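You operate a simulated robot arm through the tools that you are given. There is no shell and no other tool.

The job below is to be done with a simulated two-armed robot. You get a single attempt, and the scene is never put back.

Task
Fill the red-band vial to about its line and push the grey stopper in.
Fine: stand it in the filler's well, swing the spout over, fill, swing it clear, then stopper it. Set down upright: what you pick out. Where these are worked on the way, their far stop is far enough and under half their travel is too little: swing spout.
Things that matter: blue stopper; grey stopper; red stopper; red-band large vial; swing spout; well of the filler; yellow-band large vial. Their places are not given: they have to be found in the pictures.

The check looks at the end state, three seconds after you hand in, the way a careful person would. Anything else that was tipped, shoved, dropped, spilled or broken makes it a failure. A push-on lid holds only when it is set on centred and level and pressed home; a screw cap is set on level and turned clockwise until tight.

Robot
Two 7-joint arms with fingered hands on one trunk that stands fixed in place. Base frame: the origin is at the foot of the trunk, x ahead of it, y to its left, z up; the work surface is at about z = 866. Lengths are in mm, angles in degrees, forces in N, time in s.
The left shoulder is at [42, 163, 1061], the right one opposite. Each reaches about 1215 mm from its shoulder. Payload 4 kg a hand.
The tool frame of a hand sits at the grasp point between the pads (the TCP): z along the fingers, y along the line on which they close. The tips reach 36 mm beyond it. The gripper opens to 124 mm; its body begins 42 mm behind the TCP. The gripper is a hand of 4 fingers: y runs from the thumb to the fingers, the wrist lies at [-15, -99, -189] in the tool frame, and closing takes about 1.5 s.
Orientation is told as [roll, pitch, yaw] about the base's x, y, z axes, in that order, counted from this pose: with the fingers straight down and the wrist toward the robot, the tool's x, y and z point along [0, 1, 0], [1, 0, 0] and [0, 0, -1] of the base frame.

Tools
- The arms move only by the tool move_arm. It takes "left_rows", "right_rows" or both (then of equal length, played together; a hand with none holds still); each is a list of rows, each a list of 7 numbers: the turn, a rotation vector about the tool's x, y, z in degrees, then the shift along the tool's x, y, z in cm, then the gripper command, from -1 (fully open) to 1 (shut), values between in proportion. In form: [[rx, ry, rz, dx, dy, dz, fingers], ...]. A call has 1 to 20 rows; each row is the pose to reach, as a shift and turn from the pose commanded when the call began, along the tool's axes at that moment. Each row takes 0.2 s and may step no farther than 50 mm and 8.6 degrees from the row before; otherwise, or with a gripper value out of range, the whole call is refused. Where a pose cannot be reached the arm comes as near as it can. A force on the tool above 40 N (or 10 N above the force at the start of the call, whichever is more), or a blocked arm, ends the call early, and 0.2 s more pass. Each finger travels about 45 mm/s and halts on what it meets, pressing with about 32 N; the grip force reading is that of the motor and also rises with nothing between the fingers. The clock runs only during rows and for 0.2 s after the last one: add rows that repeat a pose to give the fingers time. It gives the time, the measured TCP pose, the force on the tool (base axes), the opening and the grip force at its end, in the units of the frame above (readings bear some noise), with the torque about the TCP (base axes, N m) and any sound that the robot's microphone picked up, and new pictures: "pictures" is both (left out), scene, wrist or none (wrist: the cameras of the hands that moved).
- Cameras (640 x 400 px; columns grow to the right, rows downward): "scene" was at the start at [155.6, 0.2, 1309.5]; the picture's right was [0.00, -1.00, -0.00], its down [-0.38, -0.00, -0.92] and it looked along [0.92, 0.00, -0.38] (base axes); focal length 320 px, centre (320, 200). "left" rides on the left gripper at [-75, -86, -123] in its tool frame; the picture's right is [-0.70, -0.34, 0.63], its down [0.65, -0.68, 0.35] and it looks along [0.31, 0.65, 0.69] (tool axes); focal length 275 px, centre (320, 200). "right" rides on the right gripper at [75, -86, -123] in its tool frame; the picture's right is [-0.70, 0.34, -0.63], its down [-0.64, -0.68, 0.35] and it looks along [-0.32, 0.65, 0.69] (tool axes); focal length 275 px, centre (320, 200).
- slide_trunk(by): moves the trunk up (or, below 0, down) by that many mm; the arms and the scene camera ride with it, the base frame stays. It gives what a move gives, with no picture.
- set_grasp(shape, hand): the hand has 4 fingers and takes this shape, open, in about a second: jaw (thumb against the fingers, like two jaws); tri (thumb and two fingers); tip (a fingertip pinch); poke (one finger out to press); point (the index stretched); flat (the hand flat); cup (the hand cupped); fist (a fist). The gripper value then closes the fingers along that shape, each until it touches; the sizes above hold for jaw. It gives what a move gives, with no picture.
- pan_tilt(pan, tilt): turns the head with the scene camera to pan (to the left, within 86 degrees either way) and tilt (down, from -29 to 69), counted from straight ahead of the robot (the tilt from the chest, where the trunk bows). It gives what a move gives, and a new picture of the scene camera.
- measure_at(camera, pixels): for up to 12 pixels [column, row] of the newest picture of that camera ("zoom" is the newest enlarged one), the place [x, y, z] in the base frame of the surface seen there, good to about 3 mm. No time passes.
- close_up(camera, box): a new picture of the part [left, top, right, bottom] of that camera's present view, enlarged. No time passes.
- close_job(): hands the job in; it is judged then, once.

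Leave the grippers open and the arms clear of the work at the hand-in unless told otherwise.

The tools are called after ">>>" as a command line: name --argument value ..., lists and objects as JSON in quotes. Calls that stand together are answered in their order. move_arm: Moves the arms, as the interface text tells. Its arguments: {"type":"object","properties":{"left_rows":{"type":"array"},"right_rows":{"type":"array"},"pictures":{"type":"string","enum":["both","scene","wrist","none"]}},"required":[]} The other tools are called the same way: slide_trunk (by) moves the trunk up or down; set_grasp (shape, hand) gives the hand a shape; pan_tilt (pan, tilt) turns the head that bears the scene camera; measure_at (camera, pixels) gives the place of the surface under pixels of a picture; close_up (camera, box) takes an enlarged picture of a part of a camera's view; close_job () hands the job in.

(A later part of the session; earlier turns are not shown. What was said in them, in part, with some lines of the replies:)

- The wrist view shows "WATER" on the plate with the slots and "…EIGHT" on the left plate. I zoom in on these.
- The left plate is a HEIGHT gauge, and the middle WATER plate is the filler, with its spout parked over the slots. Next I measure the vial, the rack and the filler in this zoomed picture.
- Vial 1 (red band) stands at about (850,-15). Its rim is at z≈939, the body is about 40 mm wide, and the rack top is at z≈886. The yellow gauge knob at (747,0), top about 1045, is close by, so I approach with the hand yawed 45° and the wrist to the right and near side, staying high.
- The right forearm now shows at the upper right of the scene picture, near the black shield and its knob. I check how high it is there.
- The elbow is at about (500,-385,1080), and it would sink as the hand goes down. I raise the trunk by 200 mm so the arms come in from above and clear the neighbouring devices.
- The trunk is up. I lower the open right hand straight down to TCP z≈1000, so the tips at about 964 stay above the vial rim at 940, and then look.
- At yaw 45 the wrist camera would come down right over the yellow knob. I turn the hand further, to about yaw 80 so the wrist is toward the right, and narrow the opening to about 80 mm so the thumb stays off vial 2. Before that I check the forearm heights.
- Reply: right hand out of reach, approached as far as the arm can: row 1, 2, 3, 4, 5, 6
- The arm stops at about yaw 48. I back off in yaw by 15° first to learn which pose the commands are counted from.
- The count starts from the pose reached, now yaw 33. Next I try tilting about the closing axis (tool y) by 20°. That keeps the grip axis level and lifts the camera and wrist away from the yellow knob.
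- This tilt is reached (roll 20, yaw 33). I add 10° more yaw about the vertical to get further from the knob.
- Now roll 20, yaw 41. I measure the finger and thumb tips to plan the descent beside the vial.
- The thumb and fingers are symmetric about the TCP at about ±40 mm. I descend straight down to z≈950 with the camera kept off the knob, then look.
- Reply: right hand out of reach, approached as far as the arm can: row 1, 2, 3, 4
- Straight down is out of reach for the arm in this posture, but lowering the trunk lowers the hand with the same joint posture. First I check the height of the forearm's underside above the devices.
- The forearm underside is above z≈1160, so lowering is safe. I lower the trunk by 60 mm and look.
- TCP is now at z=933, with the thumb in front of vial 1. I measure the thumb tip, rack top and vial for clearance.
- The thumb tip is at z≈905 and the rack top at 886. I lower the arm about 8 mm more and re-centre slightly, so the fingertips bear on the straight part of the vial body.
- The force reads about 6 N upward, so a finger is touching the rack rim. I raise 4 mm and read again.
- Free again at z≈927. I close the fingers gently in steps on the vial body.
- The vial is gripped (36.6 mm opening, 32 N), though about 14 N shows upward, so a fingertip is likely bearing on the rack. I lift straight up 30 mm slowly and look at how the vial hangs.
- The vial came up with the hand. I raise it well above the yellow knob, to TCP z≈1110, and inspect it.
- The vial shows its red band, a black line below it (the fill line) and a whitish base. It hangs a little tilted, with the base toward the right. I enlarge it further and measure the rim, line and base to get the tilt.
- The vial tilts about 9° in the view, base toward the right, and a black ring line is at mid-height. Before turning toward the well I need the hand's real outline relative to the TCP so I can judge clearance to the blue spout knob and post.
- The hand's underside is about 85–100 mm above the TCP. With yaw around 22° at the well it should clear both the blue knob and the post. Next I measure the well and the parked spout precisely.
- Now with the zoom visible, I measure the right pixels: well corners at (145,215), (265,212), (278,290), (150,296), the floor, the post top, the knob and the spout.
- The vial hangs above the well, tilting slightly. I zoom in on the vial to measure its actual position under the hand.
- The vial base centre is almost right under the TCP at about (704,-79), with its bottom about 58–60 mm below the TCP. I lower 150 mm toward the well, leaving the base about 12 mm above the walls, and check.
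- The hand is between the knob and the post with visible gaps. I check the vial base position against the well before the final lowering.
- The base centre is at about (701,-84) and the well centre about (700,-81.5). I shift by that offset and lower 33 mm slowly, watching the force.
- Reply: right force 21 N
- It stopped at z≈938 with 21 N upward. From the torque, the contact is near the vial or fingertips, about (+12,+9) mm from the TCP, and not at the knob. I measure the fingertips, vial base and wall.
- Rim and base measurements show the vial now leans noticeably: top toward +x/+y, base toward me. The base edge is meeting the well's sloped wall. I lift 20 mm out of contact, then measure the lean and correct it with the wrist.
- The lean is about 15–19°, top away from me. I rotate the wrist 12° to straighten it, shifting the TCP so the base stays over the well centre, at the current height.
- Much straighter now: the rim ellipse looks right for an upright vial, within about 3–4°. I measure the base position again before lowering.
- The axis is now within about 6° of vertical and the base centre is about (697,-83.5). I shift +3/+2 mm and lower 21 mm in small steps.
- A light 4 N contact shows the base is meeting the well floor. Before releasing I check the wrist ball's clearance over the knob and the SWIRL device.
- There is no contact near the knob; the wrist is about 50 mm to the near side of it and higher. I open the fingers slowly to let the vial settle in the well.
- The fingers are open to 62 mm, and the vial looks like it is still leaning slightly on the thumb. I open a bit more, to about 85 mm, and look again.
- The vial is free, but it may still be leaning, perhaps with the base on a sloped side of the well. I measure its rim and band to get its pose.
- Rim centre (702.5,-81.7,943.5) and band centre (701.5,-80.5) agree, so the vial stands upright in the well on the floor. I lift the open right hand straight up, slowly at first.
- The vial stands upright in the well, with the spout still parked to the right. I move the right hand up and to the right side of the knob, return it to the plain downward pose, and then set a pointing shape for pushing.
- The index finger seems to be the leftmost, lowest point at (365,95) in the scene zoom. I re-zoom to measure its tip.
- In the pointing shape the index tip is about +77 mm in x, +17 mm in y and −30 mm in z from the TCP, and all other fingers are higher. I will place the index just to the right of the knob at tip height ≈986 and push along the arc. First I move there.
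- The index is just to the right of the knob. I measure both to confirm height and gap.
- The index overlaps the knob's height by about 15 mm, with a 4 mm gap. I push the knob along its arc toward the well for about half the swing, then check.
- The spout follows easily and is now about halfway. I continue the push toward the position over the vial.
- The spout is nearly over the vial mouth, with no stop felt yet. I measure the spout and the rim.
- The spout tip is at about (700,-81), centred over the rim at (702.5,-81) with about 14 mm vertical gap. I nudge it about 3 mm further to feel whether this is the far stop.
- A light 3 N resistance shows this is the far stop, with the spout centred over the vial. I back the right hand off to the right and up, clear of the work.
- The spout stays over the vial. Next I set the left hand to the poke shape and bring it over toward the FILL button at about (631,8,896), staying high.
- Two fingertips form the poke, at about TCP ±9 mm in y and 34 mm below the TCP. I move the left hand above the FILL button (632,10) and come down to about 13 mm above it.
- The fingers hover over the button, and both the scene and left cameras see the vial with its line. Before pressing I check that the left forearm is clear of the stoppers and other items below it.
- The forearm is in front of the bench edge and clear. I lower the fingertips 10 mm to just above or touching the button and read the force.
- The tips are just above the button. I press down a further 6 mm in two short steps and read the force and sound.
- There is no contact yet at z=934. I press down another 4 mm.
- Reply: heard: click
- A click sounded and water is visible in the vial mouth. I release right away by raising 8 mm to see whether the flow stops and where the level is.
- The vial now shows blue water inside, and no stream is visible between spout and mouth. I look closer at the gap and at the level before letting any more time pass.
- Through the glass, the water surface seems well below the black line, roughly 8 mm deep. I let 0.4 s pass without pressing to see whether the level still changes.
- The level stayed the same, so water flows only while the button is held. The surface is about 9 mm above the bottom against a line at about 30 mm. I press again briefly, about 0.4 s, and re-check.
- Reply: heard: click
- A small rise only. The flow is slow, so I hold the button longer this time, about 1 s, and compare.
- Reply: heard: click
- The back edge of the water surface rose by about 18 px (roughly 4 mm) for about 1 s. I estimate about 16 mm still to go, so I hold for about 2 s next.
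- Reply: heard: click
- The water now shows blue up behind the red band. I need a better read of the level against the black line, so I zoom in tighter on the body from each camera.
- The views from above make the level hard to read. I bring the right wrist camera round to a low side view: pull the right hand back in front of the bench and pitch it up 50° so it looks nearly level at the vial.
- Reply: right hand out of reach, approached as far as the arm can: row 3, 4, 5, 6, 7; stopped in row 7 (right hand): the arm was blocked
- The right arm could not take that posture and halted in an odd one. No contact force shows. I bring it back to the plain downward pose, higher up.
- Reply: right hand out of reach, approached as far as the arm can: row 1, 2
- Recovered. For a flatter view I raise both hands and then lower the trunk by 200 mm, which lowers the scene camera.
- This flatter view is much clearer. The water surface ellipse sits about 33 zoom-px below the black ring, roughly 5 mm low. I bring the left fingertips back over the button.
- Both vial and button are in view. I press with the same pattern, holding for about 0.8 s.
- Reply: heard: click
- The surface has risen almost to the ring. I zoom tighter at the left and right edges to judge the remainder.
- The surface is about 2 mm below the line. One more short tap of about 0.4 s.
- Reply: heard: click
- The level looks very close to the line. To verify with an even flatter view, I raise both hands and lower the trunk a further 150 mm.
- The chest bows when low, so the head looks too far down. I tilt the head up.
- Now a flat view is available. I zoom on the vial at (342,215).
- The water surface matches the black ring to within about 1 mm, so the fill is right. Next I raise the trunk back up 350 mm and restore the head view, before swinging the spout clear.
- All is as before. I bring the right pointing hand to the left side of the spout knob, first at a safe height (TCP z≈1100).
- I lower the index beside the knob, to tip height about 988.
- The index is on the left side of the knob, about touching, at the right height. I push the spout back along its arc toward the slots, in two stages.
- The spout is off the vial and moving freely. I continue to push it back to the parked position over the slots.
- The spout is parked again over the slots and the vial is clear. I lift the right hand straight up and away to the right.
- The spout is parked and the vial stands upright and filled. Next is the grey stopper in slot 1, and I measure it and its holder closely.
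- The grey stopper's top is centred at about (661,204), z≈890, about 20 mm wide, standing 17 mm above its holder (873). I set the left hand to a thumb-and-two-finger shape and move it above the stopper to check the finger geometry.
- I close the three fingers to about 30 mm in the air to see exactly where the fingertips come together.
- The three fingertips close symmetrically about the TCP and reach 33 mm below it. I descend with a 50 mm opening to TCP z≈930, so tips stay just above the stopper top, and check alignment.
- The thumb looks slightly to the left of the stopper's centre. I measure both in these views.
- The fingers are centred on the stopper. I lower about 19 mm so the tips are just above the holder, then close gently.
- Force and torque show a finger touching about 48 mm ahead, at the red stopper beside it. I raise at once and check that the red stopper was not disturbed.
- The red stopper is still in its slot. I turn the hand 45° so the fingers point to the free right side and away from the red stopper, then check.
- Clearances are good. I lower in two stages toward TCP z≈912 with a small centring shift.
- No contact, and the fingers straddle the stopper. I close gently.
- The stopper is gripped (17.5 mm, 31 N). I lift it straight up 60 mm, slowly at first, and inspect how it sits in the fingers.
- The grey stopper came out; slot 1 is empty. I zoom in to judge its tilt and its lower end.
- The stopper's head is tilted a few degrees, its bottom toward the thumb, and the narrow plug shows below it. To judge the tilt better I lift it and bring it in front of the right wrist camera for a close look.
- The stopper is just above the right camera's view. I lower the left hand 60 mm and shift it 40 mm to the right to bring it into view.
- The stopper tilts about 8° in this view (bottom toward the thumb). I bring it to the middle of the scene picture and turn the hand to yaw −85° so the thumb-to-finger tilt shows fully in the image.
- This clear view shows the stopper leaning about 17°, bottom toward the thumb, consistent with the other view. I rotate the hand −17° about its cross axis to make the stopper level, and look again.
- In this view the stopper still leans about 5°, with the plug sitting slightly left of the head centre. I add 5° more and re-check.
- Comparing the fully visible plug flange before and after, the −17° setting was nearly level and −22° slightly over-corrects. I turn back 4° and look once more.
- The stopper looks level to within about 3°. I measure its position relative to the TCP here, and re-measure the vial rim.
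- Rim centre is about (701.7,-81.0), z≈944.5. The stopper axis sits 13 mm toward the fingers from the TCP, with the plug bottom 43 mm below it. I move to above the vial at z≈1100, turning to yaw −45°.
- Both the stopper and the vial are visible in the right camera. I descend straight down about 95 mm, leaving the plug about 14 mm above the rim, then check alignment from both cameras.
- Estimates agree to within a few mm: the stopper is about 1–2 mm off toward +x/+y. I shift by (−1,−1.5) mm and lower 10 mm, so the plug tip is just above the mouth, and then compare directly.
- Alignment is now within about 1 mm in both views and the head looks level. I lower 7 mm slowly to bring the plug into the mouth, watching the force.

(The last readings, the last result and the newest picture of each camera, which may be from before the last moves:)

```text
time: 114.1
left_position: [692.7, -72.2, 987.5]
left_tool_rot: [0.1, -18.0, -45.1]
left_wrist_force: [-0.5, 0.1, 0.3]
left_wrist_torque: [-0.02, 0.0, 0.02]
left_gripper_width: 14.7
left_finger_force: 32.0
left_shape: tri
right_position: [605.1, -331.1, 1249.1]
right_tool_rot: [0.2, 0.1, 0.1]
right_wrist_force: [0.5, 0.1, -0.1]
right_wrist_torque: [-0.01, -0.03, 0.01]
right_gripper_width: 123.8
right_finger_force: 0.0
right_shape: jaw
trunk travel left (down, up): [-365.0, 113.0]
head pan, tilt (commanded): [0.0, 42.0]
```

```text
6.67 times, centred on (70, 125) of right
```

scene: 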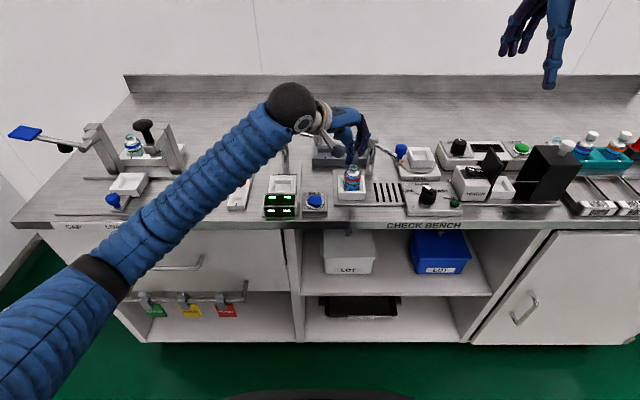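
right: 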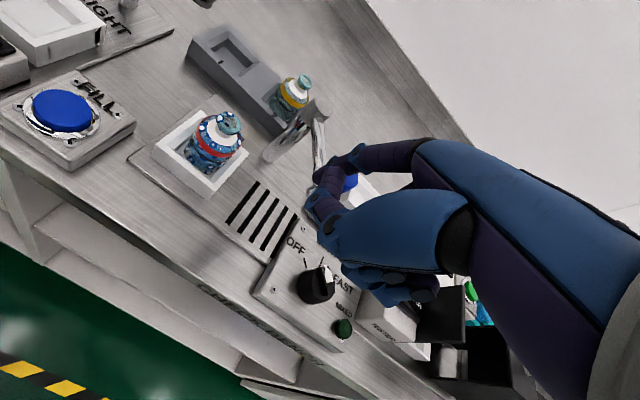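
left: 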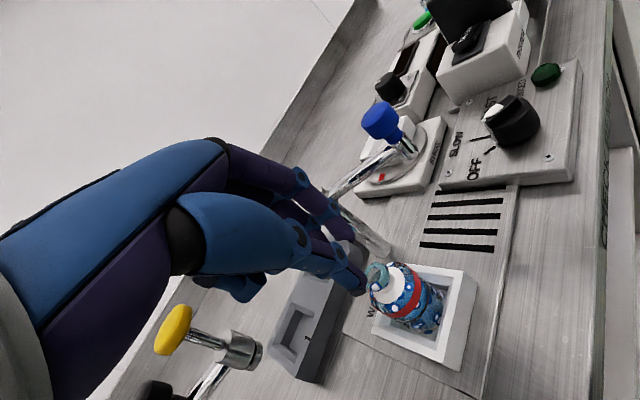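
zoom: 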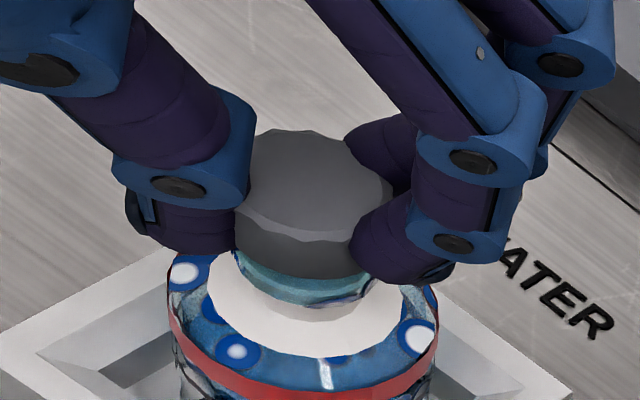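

Still free at 0.3 N. Both views now say the stopper is about 1.6 mm too far right (−y). I shift +1.6 mm in y, then lower 3 mm.

>>> move_arm --left_rows '[[0, 0, 0, 0.11, -0.1, -0.03, 0.85], [0, 0, 0, 0.11, -0.1, -0.03, 0.85], [0, 0, 0, 0.11, -0.15, 0.11, 0.85], [0, 0, 0, 0.11, -0.2, 0.25, 0.85]]' --pictures "none"

>>> close_up --camera "scene" --box '[343, 148, 367, 178]'

>>> close_up --camera "right" --box '[40, 95, 100, 155]'

```text
time: 115.1
left_position: [692.6, -71.0, 985.5]
left_tool_rot: [0.1, -18.2, -45.1]
left_wrist_force: [-0.4, -1.3, 4.5]
left_wrist_torque: [-0.05, -0.01, 0.0]
left_gripper_width: 14.5
left_finger_force: 31.9
left_shape: tri
right_position: [604.8, -330.5, 1248.4]
right_tool_rot: [0.1, 0.0, 0.1]
right_wrist_force: [-0.3, 0.5, -0.1]
right_wrist_torque: [-0.01, 0.03, -0.03]
right_gripper_width: 123.7
right_finger_force: 0.1
right_shape: jaw
trunk travel left (down, up): [-365.0, 113.0]
head pan, tilt (commanded): [0.0, 42.0]
```

```text
13.33 times, centred on (355, 163) of scene
```

zoom: 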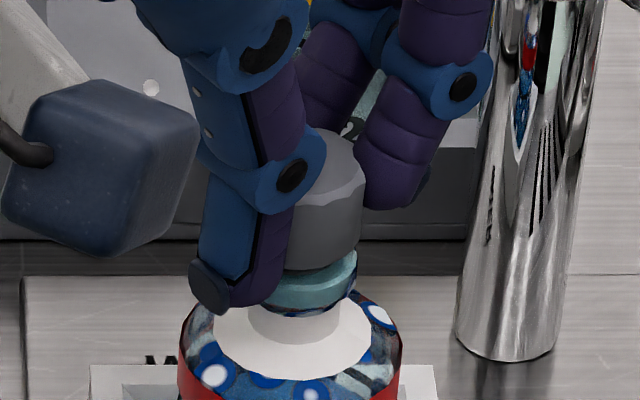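

```text
6.67 times, centred on (70, 125) of right
```

zoom: 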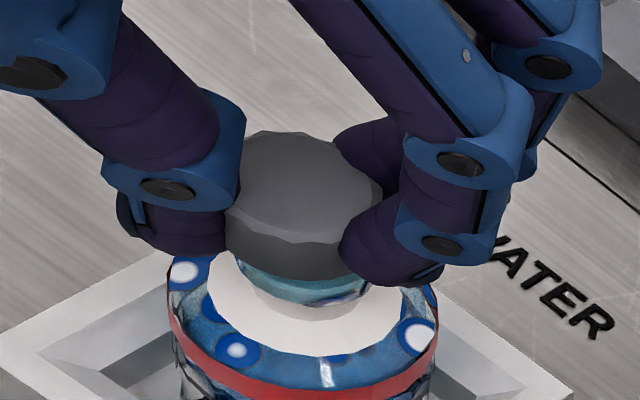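

Contact at 4.5 N with the stopper centred on the mouth in both views. I press down 4 mm more in small steps.

>>> move_arm --left_rows '[[0, 0, 0, 0, -0.03, 0.1, 0.9], [0, 0, 0, 0, -0.06, 0.19, 0.9], [0, 0, 0, 0, -0.09, 0.29, 0.9], [0, 0, 0, 0, -0.12, 0.38, 0.9]]' --pictures "none"

>>> close_up --camera "scene" --box '[343, 148, 367, 178]'

>>> close_up --camera "right" --box '[40, 95, 100, 155]'

```text
time: 116.1
left_position: [693.1, -70.4, 981.3]
left_tool_rot: [0.0, -18.0, -45.0]
left_wrist_force: [-0.4, -0.1, -0.6]
left_wrist_torque: [-0.01, 0.03, -0.01]
left_gripper_width: 14.1
left_finger_force: 32.3
left_shape: tri
right_position: [605.5, -331.4, 1248.8]
right_tool_rot: [0.1, 0.2, 0.1]
right_wrist_force: [-0.2, 0.0, -0.2]
right_wrist_torque: [-0.02, 0.02, 0.02]
right_gripper_width: 123.6
right_finger_force: 0.0
right_shape: jaw
trunk travel left (down, up): [-365.0, 113.0]
head pan, tilt (commanded): [0.0, 42.0]
```

```text
13.33 times, centred on (355, 163) of scene
```

zoom: 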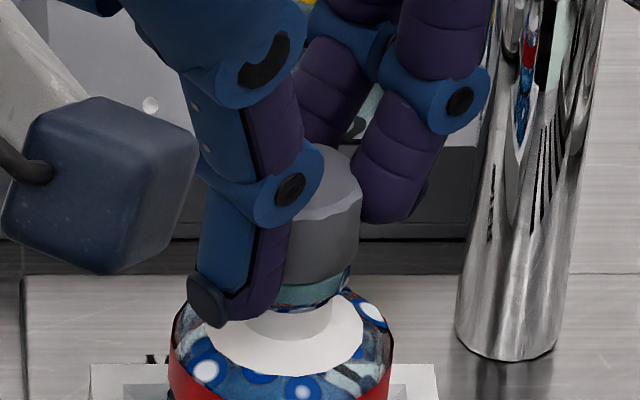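

```text
6.67 times, centred on (70, 125) of right
```

zoom: 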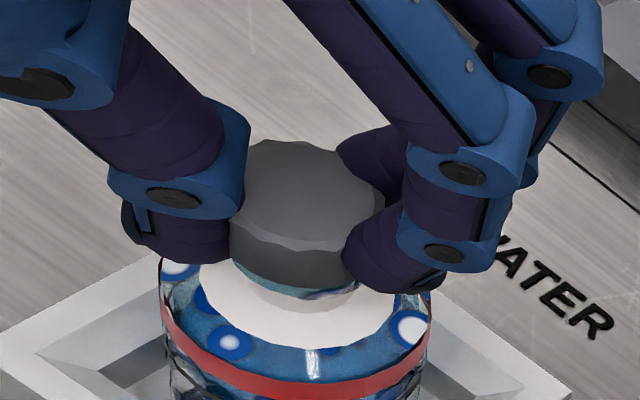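

The force dropped to about zero after moving down 4 mm, and the vial appears to have slid about 1.5 mm in the well. I look at the whole vial for tilt and fit.

>>> close_up --camera "scene" --box '[330, 145, 375, 205]'

>>> measure_at --camera "zoom" --pixels '[[262, 262], [370, 262], [315, 285], [290, 235], [345, 240], [310, 218], [338, 205], [265, 290], [365, 290], [320, 170], [335, 190]]'

>>> close_up --camera "right" --box '[30, 90, 120, 190]'

```text
6.67 times, centred on (352, 175) of scene
```

zoom: 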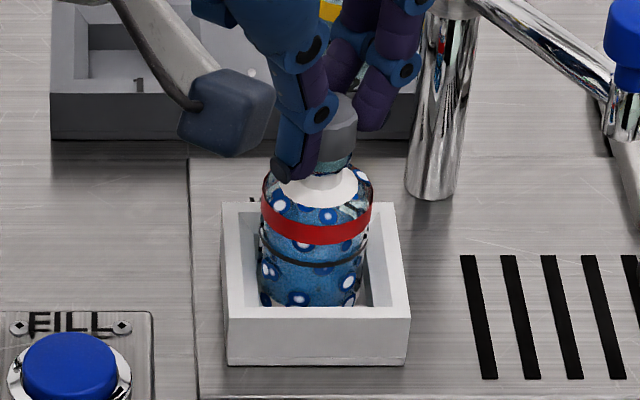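

```text
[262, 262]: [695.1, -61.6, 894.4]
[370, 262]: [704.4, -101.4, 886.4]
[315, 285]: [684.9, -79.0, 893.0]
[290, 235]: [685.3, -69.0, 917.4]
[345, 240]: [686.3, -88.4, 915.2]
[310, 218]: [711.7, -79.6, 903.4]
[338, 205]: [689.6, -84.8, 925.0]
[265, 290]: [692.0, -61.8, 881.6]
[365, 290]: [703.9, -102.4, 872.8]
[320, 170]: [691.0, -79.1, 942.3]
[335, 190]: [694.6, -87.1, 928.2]
```

```text
4.00 times, centred on (75, 140) of right
```

zoom: 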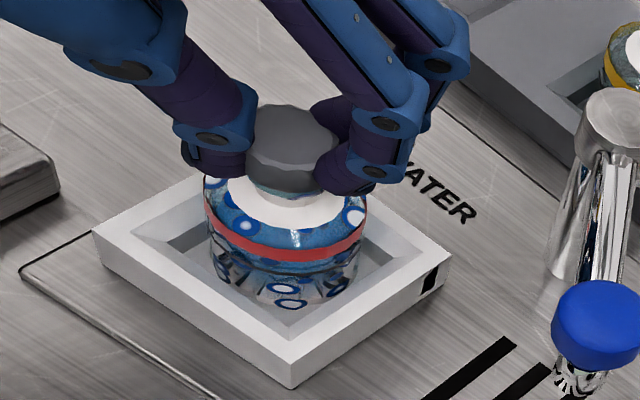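

The vial still looks upright and the plug appears to be in the mouth. I continue pressing down 4 mm in small steps and read the force.

>>> move_arm --left_rows '[[0, 0, 0, 0, -0.03, 0.1, 0.95], [0, 0, 0, 0, -0.06, 0.19, 0.95], [0, 0, 0, 0, -0.09, 0.29, 0.95], [0, 0, 0, 0, -0.12, 0.38, 0.95]]' --pictures "none"

>>> close_up --camera "scene" --box '[343, 148, 367, 178]'

>>> close_up --camera "right" --box '[40, 95, 100, 155]'

```text
time: 117.1
left_position: [692.2, -71.0, 978.4]
left_tool_rot: [0.1, -18.2, -45.2]
left_wrist_force: [-0.3, -0.6, 18.2]
left_wrist_torque: [-0.18, -0.12, 0.0]
left_gripper_width: 14.2
left_finger_force: 32.6
left_shape: tri
right_position: [603.0, -330.6, 1249.8]
right_tool_rot: [0.2, 0.1, 0.1]
right_wrist_force: [-0.7, 0.2, 0.1]
right_wrist_torque: [-0.03, 0.0, 0.0]
right_gripper_width: 123.5
right_finger_force: 0.1
right_shape: jaw
trunk travel left (down, up): [-365.0, 113.0]
head pan, tilt (commanded): [0.0, 42.0]
```

```text
13.33 times, centred on (355, 163) of scene
```

zoom: 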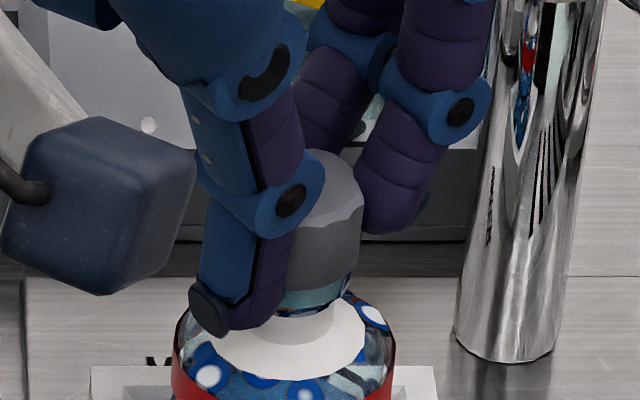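

```text
6.67 times, centred on (70, 125) of right
```

zoom: 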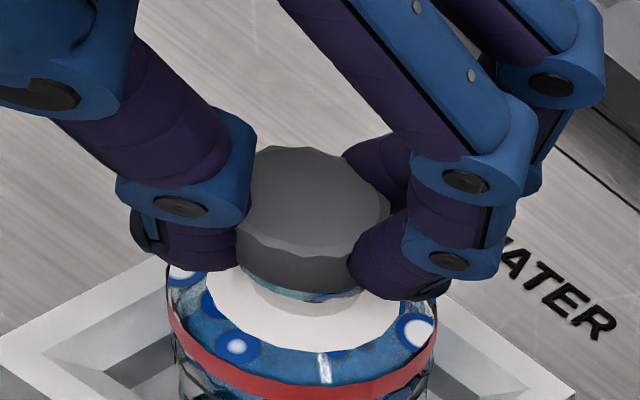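

18 N at z=978.4: the head is at or near the rim. I press 3 mm further, staying under the 40 N limit.

>>> move_arm --left_rows '[[0, 0, 0, 0, -0.03, 0.1, 1], [0, 0, 0, 0, -0.06, 0.19, 1], [0, 0, 0, 0, -0.09, 0.29, 1], [0, 0, 0, 0, -0.09, 0.29, 1]]' --pictures "none"

>>> close_up --camera "scene" --box '[343, 148, 367, 178]'

>>> close_up --camera "right" --box '[40, 95, 100, 155]'

```text
time: 118.3
left_position: [692.7, -70.1, 978.5]
left_tool_rot: [0.1, -18.5, -45.1]
left_wrist_force: [-3.6, 2.6, 20.3]
left_wrist_torque: [-0.11, -0.06, -0.01]
left_gripper_width: 13.7
left_finger_force: 32.1
left_shape: tri
right_position: [604.2, -330.4, 1247.8]
right_tool_rot: [0.1, 0.1, 0.2]
right_wrist_force: [-0.9, 0.2, 0.6]
right_wrist_torque: [0.0, 0.01, 0.02]
right_gripper_width: 123.8
right_finger_force: 0.0
right_shape: jaw
trunk travel left (down, up): [-365.0, 113.0]
head pan, tilt (commanded): [0.0, 42.0]
stopped in row 4 (left hand): the force on the tool passed its limit at 40 N (the readings are from after the stop); the commanded pose is now the measured one
```

```text
13.33 times, centred on (355, 163) of scene
```

zoom: 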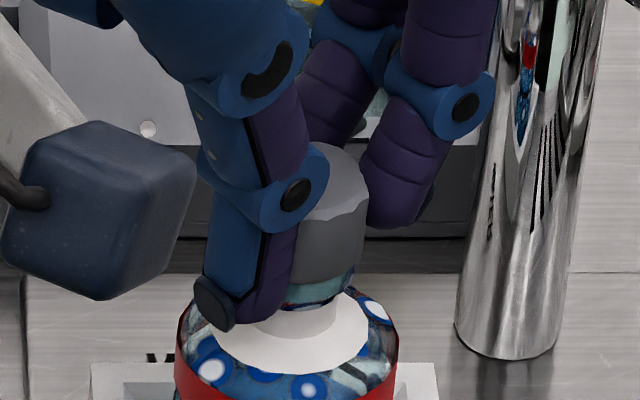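

```text
6.67 times, centred on (70, 125) of right
```

zoom: 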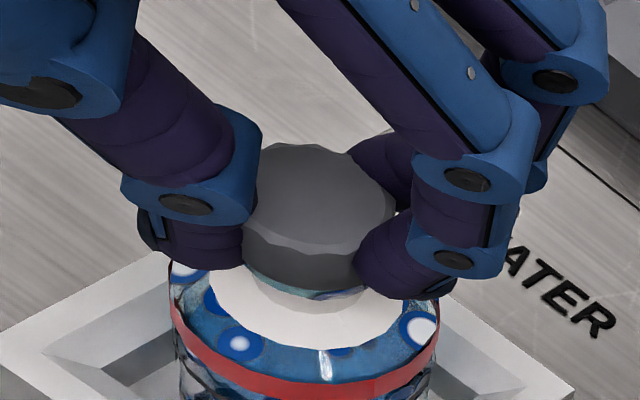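

The force reached the 40 N limit with no further travel, so the stopper is bearing hard on the rim. I ease up slightly and open the fingers gently to see how it sits.

>>> move_arm --left_rows '[[0, 0, 0, 0, 0, 0, 0.8], [0, 0, 0, 0, 0, 0, 0.7], [0, 0, 0, 0, 0, 0, 0.6], [0, 0, 0, 0, 0, 0, 0.5], [0, 0, 0, 0, 0, 0, 0.4], [0, 0, 0, 0, 0, 0, 0.3], [0, 0, 0, 0, 0, 0, 0.25]]' --pictures "none"

>>> close_up --camera "scene" --box '[343, 148, 367, 178]'

>>> close_up --camera "right" --box '[40, 95, 100, 155]'

```text
time: 119.9
left_position: [692.6, -70.1, 974.9]
left_tool_rot: [0.1, -18.3, -45.2]
left_wrist_force: [0.2, 0.3, -0.2]
left_wrist_torque: [-0.02, 0.0, 0.04]
left_gripper_width: 46.2
left_finger_force: 0.1
left_shape: tri
right_position: [605.1, -329.6, 1249.0]
right_tool_rot: [0.1, 0.3, 0.0]
right_wrist_force: [0.3, 0.0, -0.5]
right_wrist_torque: [0.0, -0.01, -0.04]
right_gripper_width: 123.7
right_finger_force: 0.2
right_shape: jaw
trunk travel left (down, up): [-365.0, 113.0]
head pan, tilt (commanded): [0.0, 42.0]
```

```text
13.33 times, centred on (355, 163) of scene
```

zoom: 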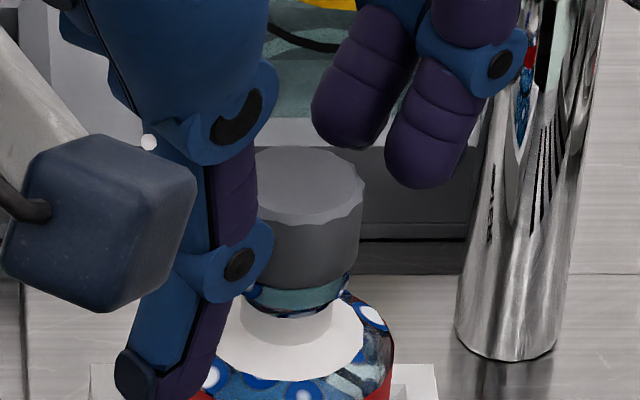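

```text
6.67 times, centred on (70, 125) of right
```

zoom: 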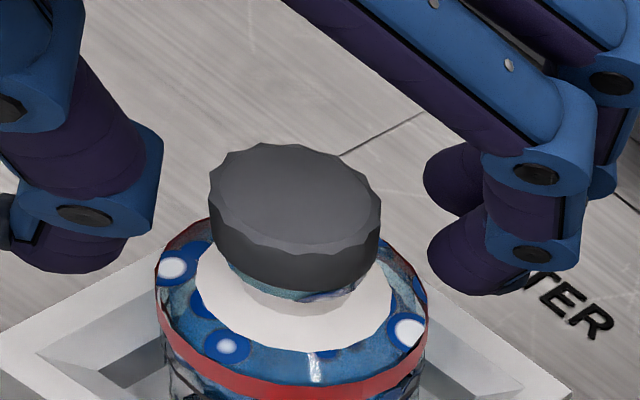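

The stopper stands on the vial, looking level and centred. I raise the hand clear a bit and measure how deep it sits; the head is about 17 mm tall, so its top should be near z≈961 when home.

>>> move_arm --left_rows '[[0, 0, 0, 0, 0.31, -0.95, 0.1], [0, 0, 0, 0, 0.93, -2.85, 0], [0, 0, 0, 0, 1.86, -5.7, 0], [0, 0, 0, 0, 2.8, -8.6, 0], [0, 0, 0, 0, 2.8, -8.6, 0]]' --pictures "scene"

>>> close_up --camera "right" --box '[45, 100, 95, 160]'

>>> close_up --camera "scene" --box '[340, 153, 366, 183]'

```text
time: 121.1
left_position: [689.7, -66.1, 1063.4]
left_tool_rot: [0.2, -18.2, -45.1]
left_wrist_force: [0.1, -0.4, 0.2]
left_wrist_torque: [0.03, -0.01, -0.01]
left_gripper_width: 61.7
left_finger_force: 0.1
left_shape: tri
right_position: [605.3, -330.8, 1247.8]
right_tool_rot: [0.1, 0.2, 0.1]
right_wrist_force: [0.4, 0.1, -0.5]
right_wrist_torque: [0.01, 0.0, -0.01]
right_gripper_width: 123.6
right_finger_force: 0.1
right_shape: jaw
trunk travel left (down, up): [-365.0, 113.0]
head pan, tilt (commanded): [0.0, 42.0]
```

scene: 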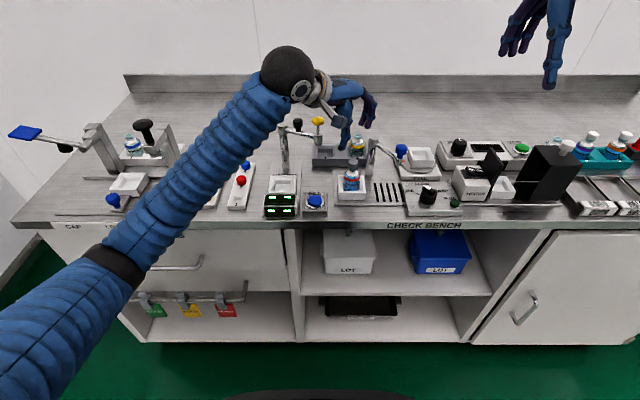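

```text
6.67 times, centred on (70, 130) of right
```

zoom: 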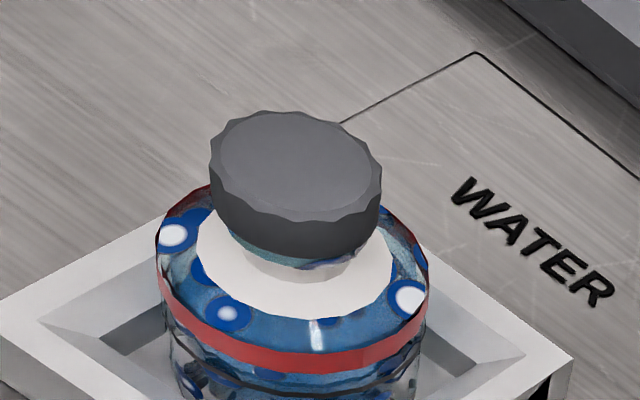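

```text
13.33 times, centred on (353, 168) of scene
```

zoom: 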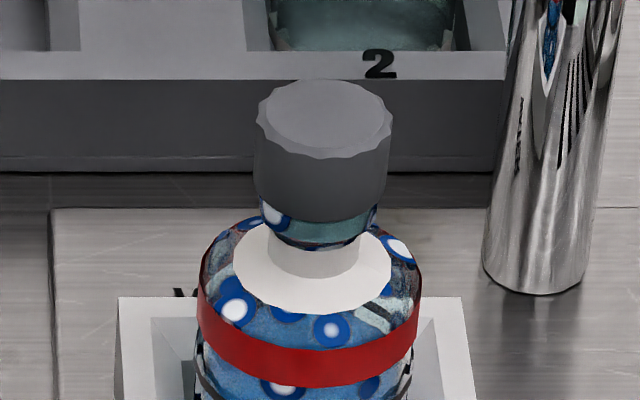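

The stopper sits flush and level on the rim. I measure its top height.

>>> measure_at --camera "zoom" --pixels '[[325, 115], [280, 110], [370, 115], [325, 90], [325, 145], [325, 190], [320, 218], [320, 240], [270, 210], [375, 212], [310, 290], [310, 355]]'

```text
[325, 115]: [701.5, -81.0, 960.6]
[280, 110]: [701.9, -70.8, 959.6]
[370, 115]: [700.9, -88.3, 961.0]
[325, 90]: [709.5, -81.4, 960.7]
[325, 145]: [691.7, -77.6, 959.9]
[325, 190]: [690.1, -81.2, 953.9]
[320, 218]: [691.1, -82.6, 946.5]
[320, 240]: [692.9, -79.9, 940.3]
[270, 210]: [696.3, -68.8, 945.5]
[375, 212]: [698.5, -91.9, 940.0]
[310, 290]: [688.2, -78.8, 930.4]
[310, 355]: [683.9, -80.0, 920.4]
```

The top is at z≈960.5 all round, level and flush on the rim. For certainty that it is home, I will press it from above with the fingertips. First I return the left hand to the plain downward pose above the stopper.

>>> move_arm --left_rows '[[2.85, 1.18, -7.43, -0.07, 0.5, -0.65, -1], [5.69, 2.36, -14.87, -0.13, 1.0, -1.31, -1], [8.54, 3.54, -22.3, -0.2, 1.5, -1.96, -1], [11.38, 4.71, -29.73, -0.27, 2.0, -2.61, -1], [14.2, 5.9, -37.2, -0.33, 2.5, -3.27, -1], [17.07, 7.07, -44.6, -0.4, 3.01, -3.92, -1], [17.07, 7.07, -44.6, -0.4, 3.01, -3.92, -1]]' --pictures "none"

>>> set_grasp --shape "poke" --hand "left"

>>> close_up --camera "scene" --box '[310, 80, 400, 200]'

>>> close_up --camera "right" --box '[0, 0, 200, 180]'

```text
time: 122.7
left_position: [701.0, -85.0, 1113.0]
left_tool_rot: [0.1, -0.1, 0.0]
left_wrist_force: [0.1, -0.3, 0.1]
left_wrist_torque: [-0.01, -0.02, 0.01]
left_gripper_width: 123.7
left_finger_force: 0.0
left_shape: tri
right_position: [604.5, -329.9, 1248.5]
right_tool_rot: [0.1, 0.1, 0.1]
right_wrist_force: [-0.4, 0.2, 0.5]
right_wrist_torque: [-0.01, -0.05, -0.01]
right_gripper_width: 123.8
right_finger_force: 0.1
right_shape: jaw
trunk travel left (down, up): [-365.0, 113.0]
head pan, tilt (commanded): [0.0, 42.0]
```

```text
time: 123.6
left_position: [701.8, -85.1, 1112.9]
left_tool_rot: [0.0, -0.2, -0.1]
left_wrist_force: [0.2, -0.4, 0.9]
left_wrist_torque: [0.03, -0.02, -0.01]
left_gripper_width: 0.0
left_finger_force: 0.1
left_shape: poke
right_position: [605.4, -331.3, 1248.2]
right_tool_rot: [0.1, 0.2, 0.1]
right_wrist_force: [0.0, -0.3, -0.4]
right_wrist_torque: [0.01, 0.02, 0.0]
right_gripper_width: 123.5
right_finger_force: 0.1
right_shape: jaw
trunk travel left (down, up): [-365.0, 113.0]
head pan, tilt (commanded): [0.0, 42.0]
```

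```text
3.33 times, centred on (355, 140) of scene
```

zoom: 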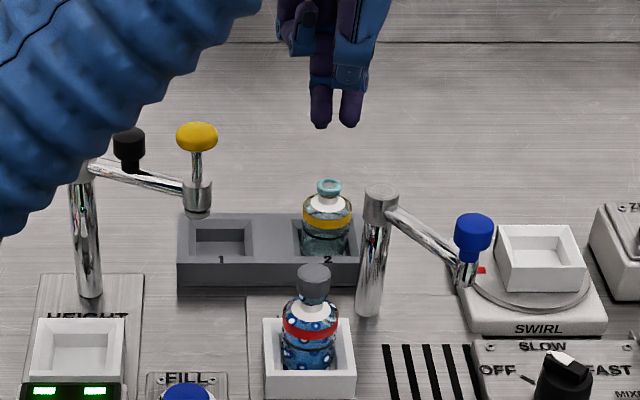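

```text
2.22 times, centred on (100, 90) of right
```

zoom: 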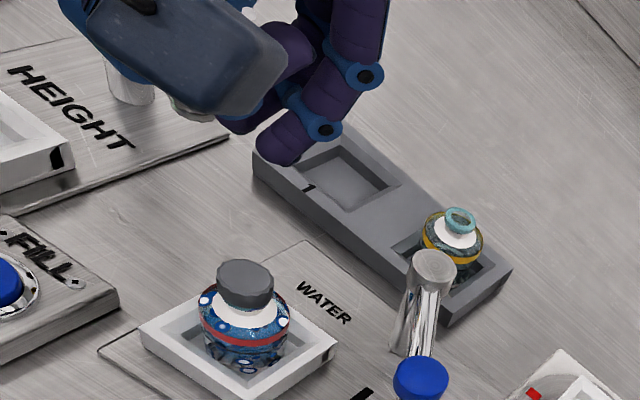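

I centre the fingertips over the stopper and lower to about 10 mm above it.

>>> move_arm --left_rows '[[0, 0, 0, 0.5, -0.1, 3.5, -1], [0, 0, 0, 0.5, -0.1, 7.0, -1], [0, 0, 0, 0.5, -0.1, 10.6, -1], [0, 0, 0, 0.5, -0.1, 10.6, -1]]' --pictures "none"

>>> close_up --camera "scene" --box '[330, 130, 380, 200]'

>>> close_up --camera "right" --box '[30, 70, 130, 170]'

```text
time: 124.6
left_position: [699.8, -83.8, 1006.8]
left_tool_rot: [-0.1, -0.2, -0.2]
left_wrist_force: [-0.6, 0.6, 0.8]
left_wrist_torque: [0.03, 0.0, -0.02]
left_gripper_width: 0.0
left_finger_force: 0.1
left_shape: poke
right_position: [603.9, -330.7, 1248.2]
right_tool_rot: [0.1, 0.1, 0.1]
right_wrist_force: [0.1, -0.6, -0.2]
right_wrist_torque: [0.02, -0.01, 0.0]
right_gripper_width: 123.8
right_finger_force: 0.0
right_shape: jaw
trunk travel left (down, up): [-365.0, 113.0]
head pan, tilt (commanded): [0.0, 42.0]
```

```text
5.71 times, centred on (355, 165) of scene
```

zoom: 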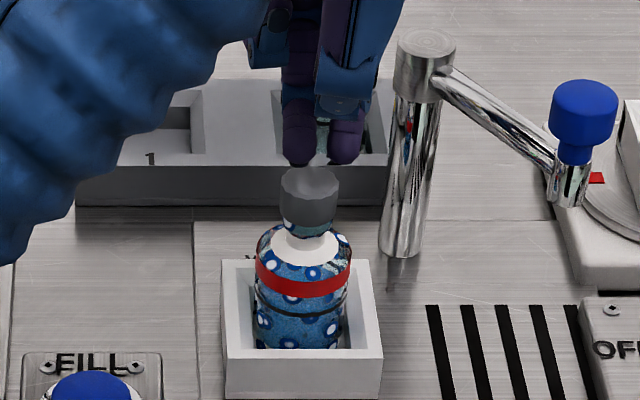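

```text
4.00 times, centred on (80, 120) of right
```

zoom: 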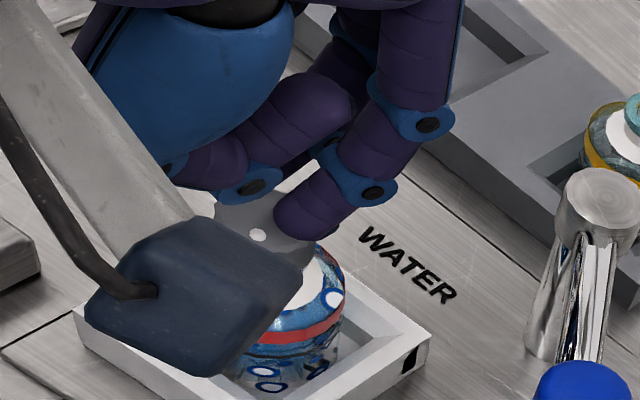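

The fingertips are about 4–5 mm too far right of the stopper. I check the forearm's height on the left, then correct sideways.

>>> measure_at --camera "scene" --pixels '[[302, 175], [300, 168], [310, 160], [320, 155], [290, 180], [270, 190], [348, 157], [359, 157], [353, 163]]'

>>> move_arm --left_rows '[[0, 0, 0, 0.2, 0.05, 0, -1], [0, 0, 0, 0.45, 0.05, 0, -1], [0, 0, 0, 0.45, 0.05, 0, -1]]' --pictures "scene"

>>> close_up --camera "scene" --box '[330, 130, 380, 200]'

```text
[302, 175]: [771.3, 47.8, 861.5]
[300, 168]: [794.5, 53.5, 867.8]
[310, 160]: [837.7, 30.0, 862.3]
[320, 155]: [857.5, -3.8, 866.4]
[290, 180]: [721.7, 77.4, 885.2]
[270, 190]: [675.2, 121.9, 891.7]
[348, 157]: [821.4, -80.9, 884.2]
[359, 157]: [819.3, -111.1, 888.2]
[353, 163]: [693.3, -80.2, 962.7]
```

```text
time: 125.4
left_position: [700.5, -75.8, 1006.6]
left_tool_rot: [0.0, -0.2, 0.0]
left_wrist_force: [-0.3, -0.2, -0.6]
left_wrist_torque: [-0.02, 0.01, 0.04]
left_gripper_width: 0.0
left_finger_force: 0.0
left_shape: poke
right_position: [604.8, -330.1, 1247.7]
right_tool_rot: [0.1, 0.2, 0.1]
right_wrist_force: [-0.2, 0.3, -0.7]
right_wrist_torque: [-0.01, 0.01, 0.02]
right_gripper_width: 123.6
right_finger_force: 0.0
right_shape: jaw
trunk travel left (down, up): [-365.0, 113.0]
head pan, tilt (commanded): [0.0, 42.0]
```

scene: 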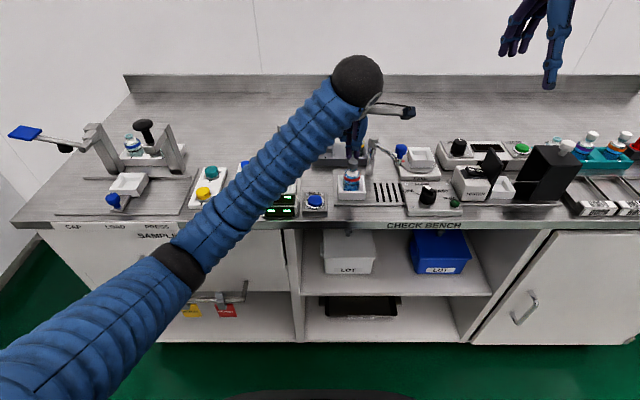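

```text
5.71 times, centred on (355, 165) of scene
```

zoom: 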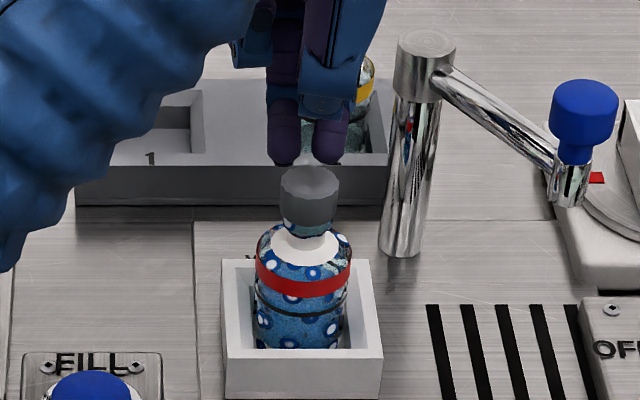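

Now the fingertips straddle the stopper's centre. I check the forearm height over the bench items in the new picture.

>>> measure_at --camera "scene" --pixels '[[300, 185], [285, 195], [265, 205], [240, 230], [215, 255], [320, 165], [340, 120], [280, 150], [250, 180]]'

```text
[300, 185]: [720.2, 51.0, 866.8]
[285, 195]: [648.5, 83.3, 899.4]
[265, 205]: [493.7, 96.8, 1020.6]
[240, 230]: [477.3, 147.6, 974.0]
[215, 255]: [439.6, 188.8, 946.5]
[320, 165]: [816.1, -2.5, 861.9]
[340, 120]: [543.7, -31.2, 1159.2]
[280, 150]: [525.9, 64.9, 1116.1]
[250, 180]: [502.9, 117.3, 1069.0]
```

The forearm is clear, in front of the bench edge. I lower onto the stopper and press, watching the force.

>>> move_arm --left_rows '[[0, 0, 0, -0.1, 0, 0.5, -1], [0, 0, 0, -0.1, 0, 0.9, -1], [0, 0, 0, -0.1, 0, 1.2, -1], [0, 0, 0, -0.1, 0, 1.4, -1], [0, 0, 0, -0.1, 0, 1.4, -1]]' --pictures "none"

>>> close_up --camera "scene" --box '[335, 145, 371, 190]'

```text
time: 126.6
left_position: [700.6, -76.2, 996.0]
left_tool_rot: [-0.1, -0.5, -0.1]
left_wrist_force: [5.7, -1.4, 31.3]
left_wrist_torque: [-0.21, -0.23, 0.0]
left_gripper_width: 0.2
left_finger_force: 0.1
left_shape: poke
right_position: [602.6, -331.5, 1248.8]
right_tool_rot: [0.1, 0.1, 0.1]
right_wrist_force: [0.1, 0.1, -0.3]
right_wrist_torque: [-0.02, 0.02, 0.0]
right_gripper_width: 123.6
right_finger_force: 0.1
right_shape: jaw
trunk travel left (down, up): [-365.0, 113.0]
head pan, tilt (commanded): [0.0, 42.0]
```

```text
8.89 times, centred on (353, 168) of scene
```

zoom: 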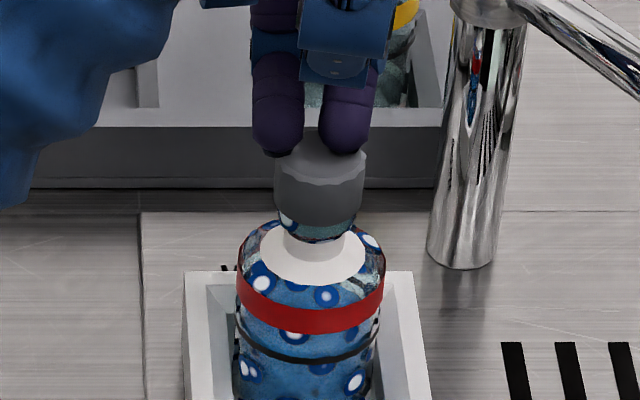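

31 N pressed right over the stopper's centre with no further movement, so the stopper is home. I lift the left hand straight up.

>>> move_arm --left_rows '[[0, 0, 0, 0, 0, -1.0, -1], [0, 0, 0, 0, 0, -4.0, -1], [0, 0, 0, 0, 0, -8.0, -1], [0, 0, 0, 0, 0, -12.0, -1], [0, 0, 0, 2.5, -1, -15.5, -1], [0, 0, 0, 6, -2, -18.5, -1], [0, 0, 0, 10, -3, -20, -1], [0, 0, 0, 14, -4, -21, -1]]' --pictures "scene"

>>> close_up --camera "scene" --box '[335, 145, 371, 200]'

>>> close_up --camera "right" --box '[30, 80, 120, 180]'

```text
time: 128.4
left_position: [659.4, 66.5, 1205.6]
left_tool_rot: [-0.1, -0.1, 0.0]
left_wrist_force: [-0.2, -0.5, 1.3]
left_wrist_torque: [0.0, -0.04, 0.02]
left_gripper_width: 0.1
left_finger_force: 0.1
left_shape: poke
right_position: [604.7, -329.6, 1249.2]
right_tool_rot: [-0.1, 0.1, 0.0]
right_wrist_force: [0.6, 0.4, -0.1]
right_wrist_torque: [0.01, 0.0, 0.03]
right_gripper_width: 123.7
right_finger_force: 0.1
right_shape: jaw
trunk travel left (down, up): [-365.0, 113.0]
head pan, tilt (commanded): [0.0, 42.0]
```

scene: 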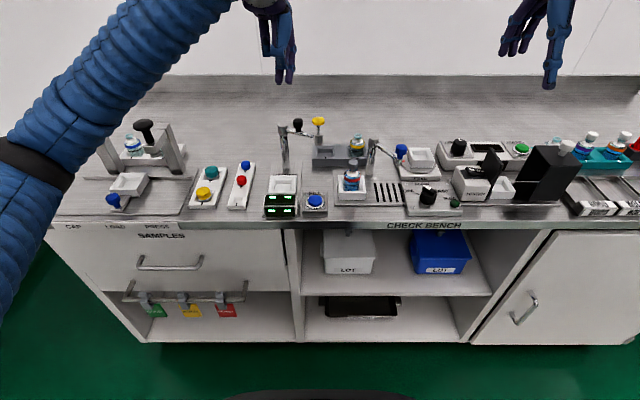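

```text
7.27 times, centred on (353, 172) of scene
```

zoom: 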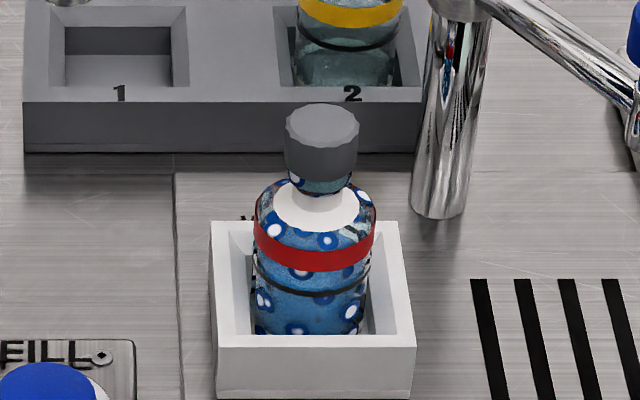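

```text
4.00 times, centred on (75, 130) of right
```

zoom: 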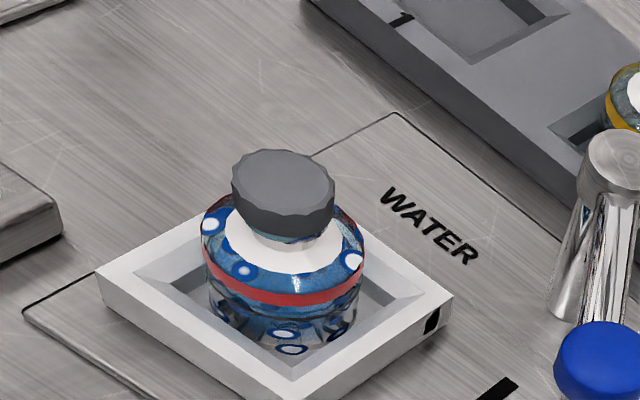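

The stopper is seated, level and flush, and the vial is upright in the well. I check the stopper rack, the other vial and the spout.

>>> close_up --camera "scene" --box '[185, 145, 275, 220]'

>>> close_up --camera "scene" --box '[270, 100, 440, 220]'

>>> measure_at --camera "scene" --pixels '[[401, 149], [241, 180], [245, 164], [237, 197], [350.5, 165]]'

```text
5.33 times, centred on (230, 182) of scene
```

zoom: 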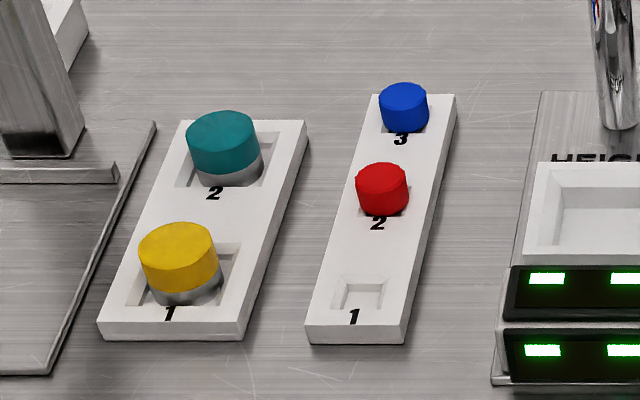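

```text
3.33 times, centred on (355, 160) of scene
```

zoom: 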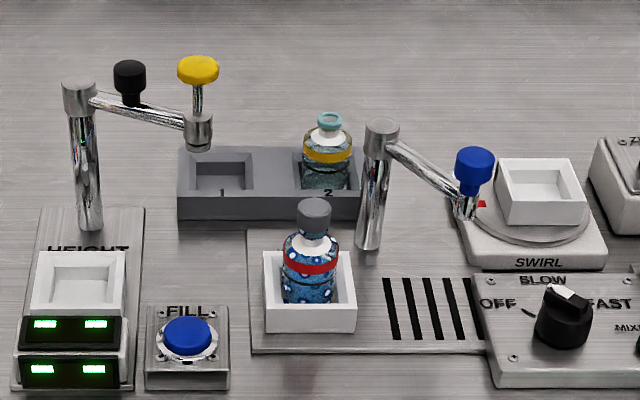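

```text
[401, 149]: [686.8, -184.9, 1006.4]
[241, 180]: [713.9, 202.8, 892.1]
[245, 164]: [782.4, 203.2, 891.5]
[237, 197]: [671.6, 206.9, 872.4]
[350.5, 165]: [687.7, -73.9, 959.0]
```

The spout is parked where it started, and vial 2 and the racks look untouched. I look closely at the red stopper, since a finger brushed it.

>>> close_up --camera "scene" --box '[229, 155, 259, 197]'

>>> measure_at --camera "zoom" --pixels '[[10, 10], [320, 200]]'

```text
9.52 times, centred on (244, 176) of scene
```

zoom: 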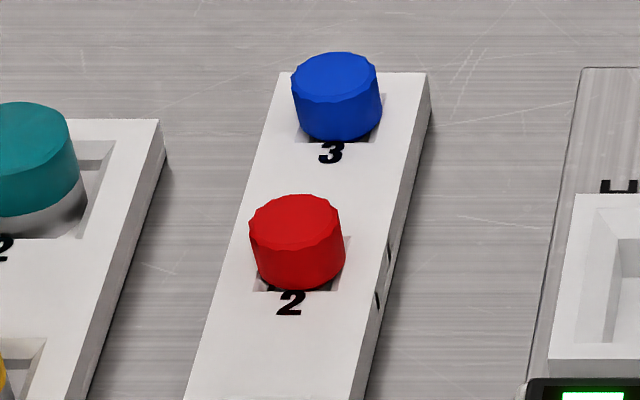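

```text
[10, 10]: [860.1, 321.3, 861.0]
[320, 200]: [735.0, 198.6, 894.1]
```

>>> measure_at --camera "zoom" --pixels '[[258, 225], [335, 215], [295, 200], [295, 240], [295, 220], [300, 285], [300, 80], [372, 78], [335, 58], [335, 98], [335, 75], [265, 275]]'

>>> close_up --camera "left" --box '[0, 0, 640, 400]'

```text
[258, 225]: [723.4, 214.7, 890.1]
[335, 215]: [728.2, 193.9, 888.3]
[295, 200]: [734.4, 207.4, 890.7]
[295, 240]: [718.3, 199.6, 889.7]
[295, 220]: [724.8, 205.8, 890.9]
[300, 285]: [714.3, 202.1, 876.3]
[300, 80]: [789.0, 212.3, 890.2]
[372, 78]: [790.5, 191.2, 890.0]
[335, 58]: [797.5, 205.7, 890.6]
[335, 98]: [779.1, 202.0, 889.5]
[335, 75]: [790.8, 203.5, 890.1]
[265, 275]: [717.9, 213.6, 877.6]
```

```text
1.00 times, centred on (320, 200) of left (not enlarged: the box is as wide or as high as the picture)
```

zoom: 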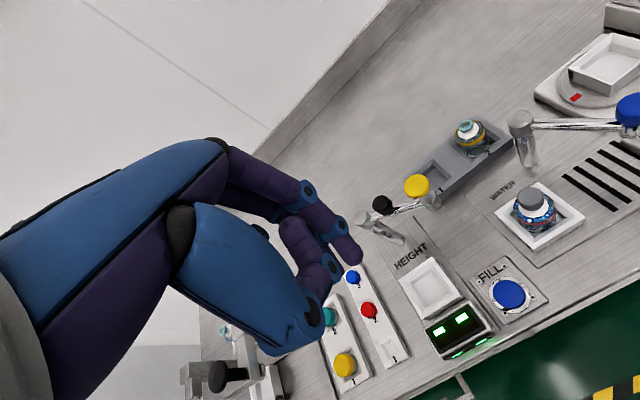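

The red stopper is level (all points about 890) and centred between the other slots, so nothing was displaced. I move the left hand away to the left and open both hands.

>>> move_arm --left_rows '[[0, 0, 0, 3.6, 1.75, -1.9, -1], [0, 0, 0, 7.1, 3.5, -3.8, -1], [0, 0, 0, 10.7, 5.25, -5.6, -1], [0, 0, 0, 14.3, 7, -7.5, -1], [0, 0, 0, 17.8, 8.75, -9.4, -1], [0, 0, 0, 21.4, 10.5, -11.3, -1], [0, 0, 0, 25, 12.25, -13.1, -1], [0, 0, 0, 28.5, 14, -15, -1]]' --right_rows '[[0, 0, 0, -0.4, 1.5, 0, -1], [0, 0, 0, -0.8, 3, 0, -1], [0, 0, 0, -1.2, 4.5, 0, -1], [0, 0, 0, -1.6, 6, 0, -1], [0, 0, 0, -2, 7.5, 0, -1], [0, 0, 0, -2.4, 9, 0, -1], [0, 0, 0, -2.7, 10.5, 0, -1], [0, 0, 0, -2.9, 12, 0, -1]]' --pictures "none"

>>> set_grasp --shape "jaw" --hand "left"

>>> pan_tilt --pan 0 --tilt 40

>>> close_up --camera "scene" --box '[320, 120, 420, 220]'

```text
time: 130.2
left_position: [798.6, 346.7, 1351.3]
left_tool_rot: [0.0, -0.1, -0.1]
left_wrist_force: [-0.3, -0.3, 0.2]
left_wrist_torque: [0.01, 0.0, -0.02]
left_gripper_width: 0.1
left_finger_force: 0.0
left_shape: poke
right_position: [723.2, -359.3, 1247.2]
right_tool_rot: [0.1, 0.3, 0.2]
right_wrist_force: [0.2, 0.0, -0.2]
right_wrist_torque: [0.01, 0.01, 0.01]
right_gripper_width: 123.8
right_finger_force: 0.0
right_shape: jaw
trunk travel left (down, up): [-365.0, 113.0]
head pan, tilt (commanded): [0.0, 42.0]
```

```text
time: 131.1
left_position: [798.5, 346.4, 1350.4]
left_tool_rot: [-0.1, -0.1, -0.2]
left_wrist_force: [-0.8, 0.0, 0.2]
left_wrist_torque: [-0.02, -0.02, -0.01]
left_gripper_width: 124.1
left_finger_force: 0.0
left_shape: jaw
right_position: [722.9, -359.2, 1247.1]
right_tool_rot: [0.1, 0.2, 0.1]
right_wrist_force: [0.4, -0.4, 0.4]
right_wrist_torque: [0.03, 0.02, -0.01]
right_gripper_width: 123.8
right_finger_force: 0.0
right_shape: jaw
trunk travel left (down, up): [-365.0, 113.0]
head pan, tilt (commanded): [0.0, 42.0]
```

```text
time: 131.7
left_position: [797.7, 346.5, 1351.1]
left_tool_rot: [-0.1, -0.2, -0.1]
left_wrist_force: [0.3, 0.1, 0.5]
left_wrist_torque: [0.0, -0.01, -0.04]
left_gripper_width: 123.8
left_finger_force: 0.1
left_shape: jaw
right_position: [722.7, -358.5, 1246.1]
right_tool_rot: [0.1, 0.2, 0.0]
right_wrist_force: [0.8, 0.5, 0.8]
right_wrist_torque: [-0.03, 0.01, -0.01]
right_gripper_width: 123.6
right_finger_force: 0.0
right_shape: jaw
trunk travel left (down, up): [-365.0, 113.0]
head pan, tilt (commanded): [0.0, 40.0]
```

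scene: 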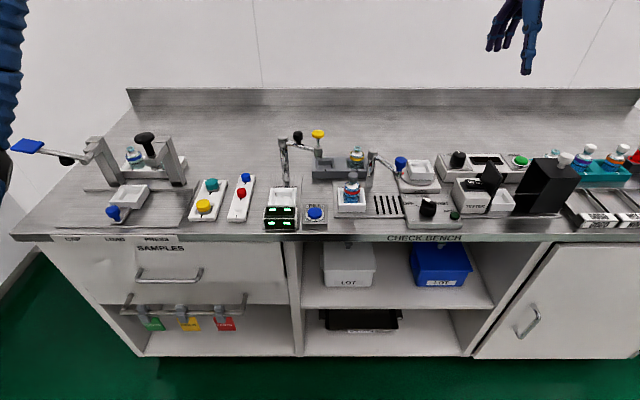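

```text
4.00 times, centred on (370, 170) of scene
```

zoom: 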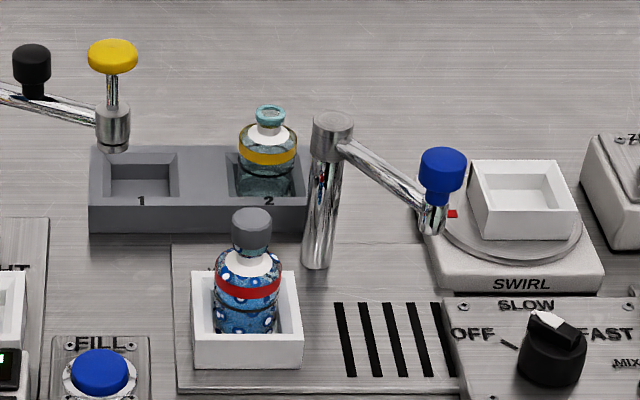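

The red-band vial stands upright in the filler's well, filled to its line, with the grey stopper on. The spout is swung clear over the slots, both hands are open and away, and nothing else has moved. I hand the job in.

>>> close_job

```text
The job is handed in.
```

The red-band vial is filled to about its line and the grey stopper is pushed in. It stands upright in the filler's well. I have handed the job in and no verdict came back with it.

- **Fill:** the water surface sat within about 1 mm of the black line, checked from a low side view.
- **Stopper:** it sits level on the rim with no visible gap. I pressed it first with the grip, up to the 40 N limit, then with fingertips from above at 31 N. It moved no further.
- **Spout:** I swung it over to its far stop for the fill, then back over the slots where it started.
- **Red stopper:** a left-hand finger touched it with about 8 N while I was reaching for the grey one. I checked afterwards: it is level and still in its slot.
- **Vial in the well:** it slid about 1.5 mm when the stopper went in and stayed upright.
- **Other items:** I saw no spill, and the yellow-band vial, blue stopper and neighbouring devices look unmoved.

Both hands are open and clear of the bench.
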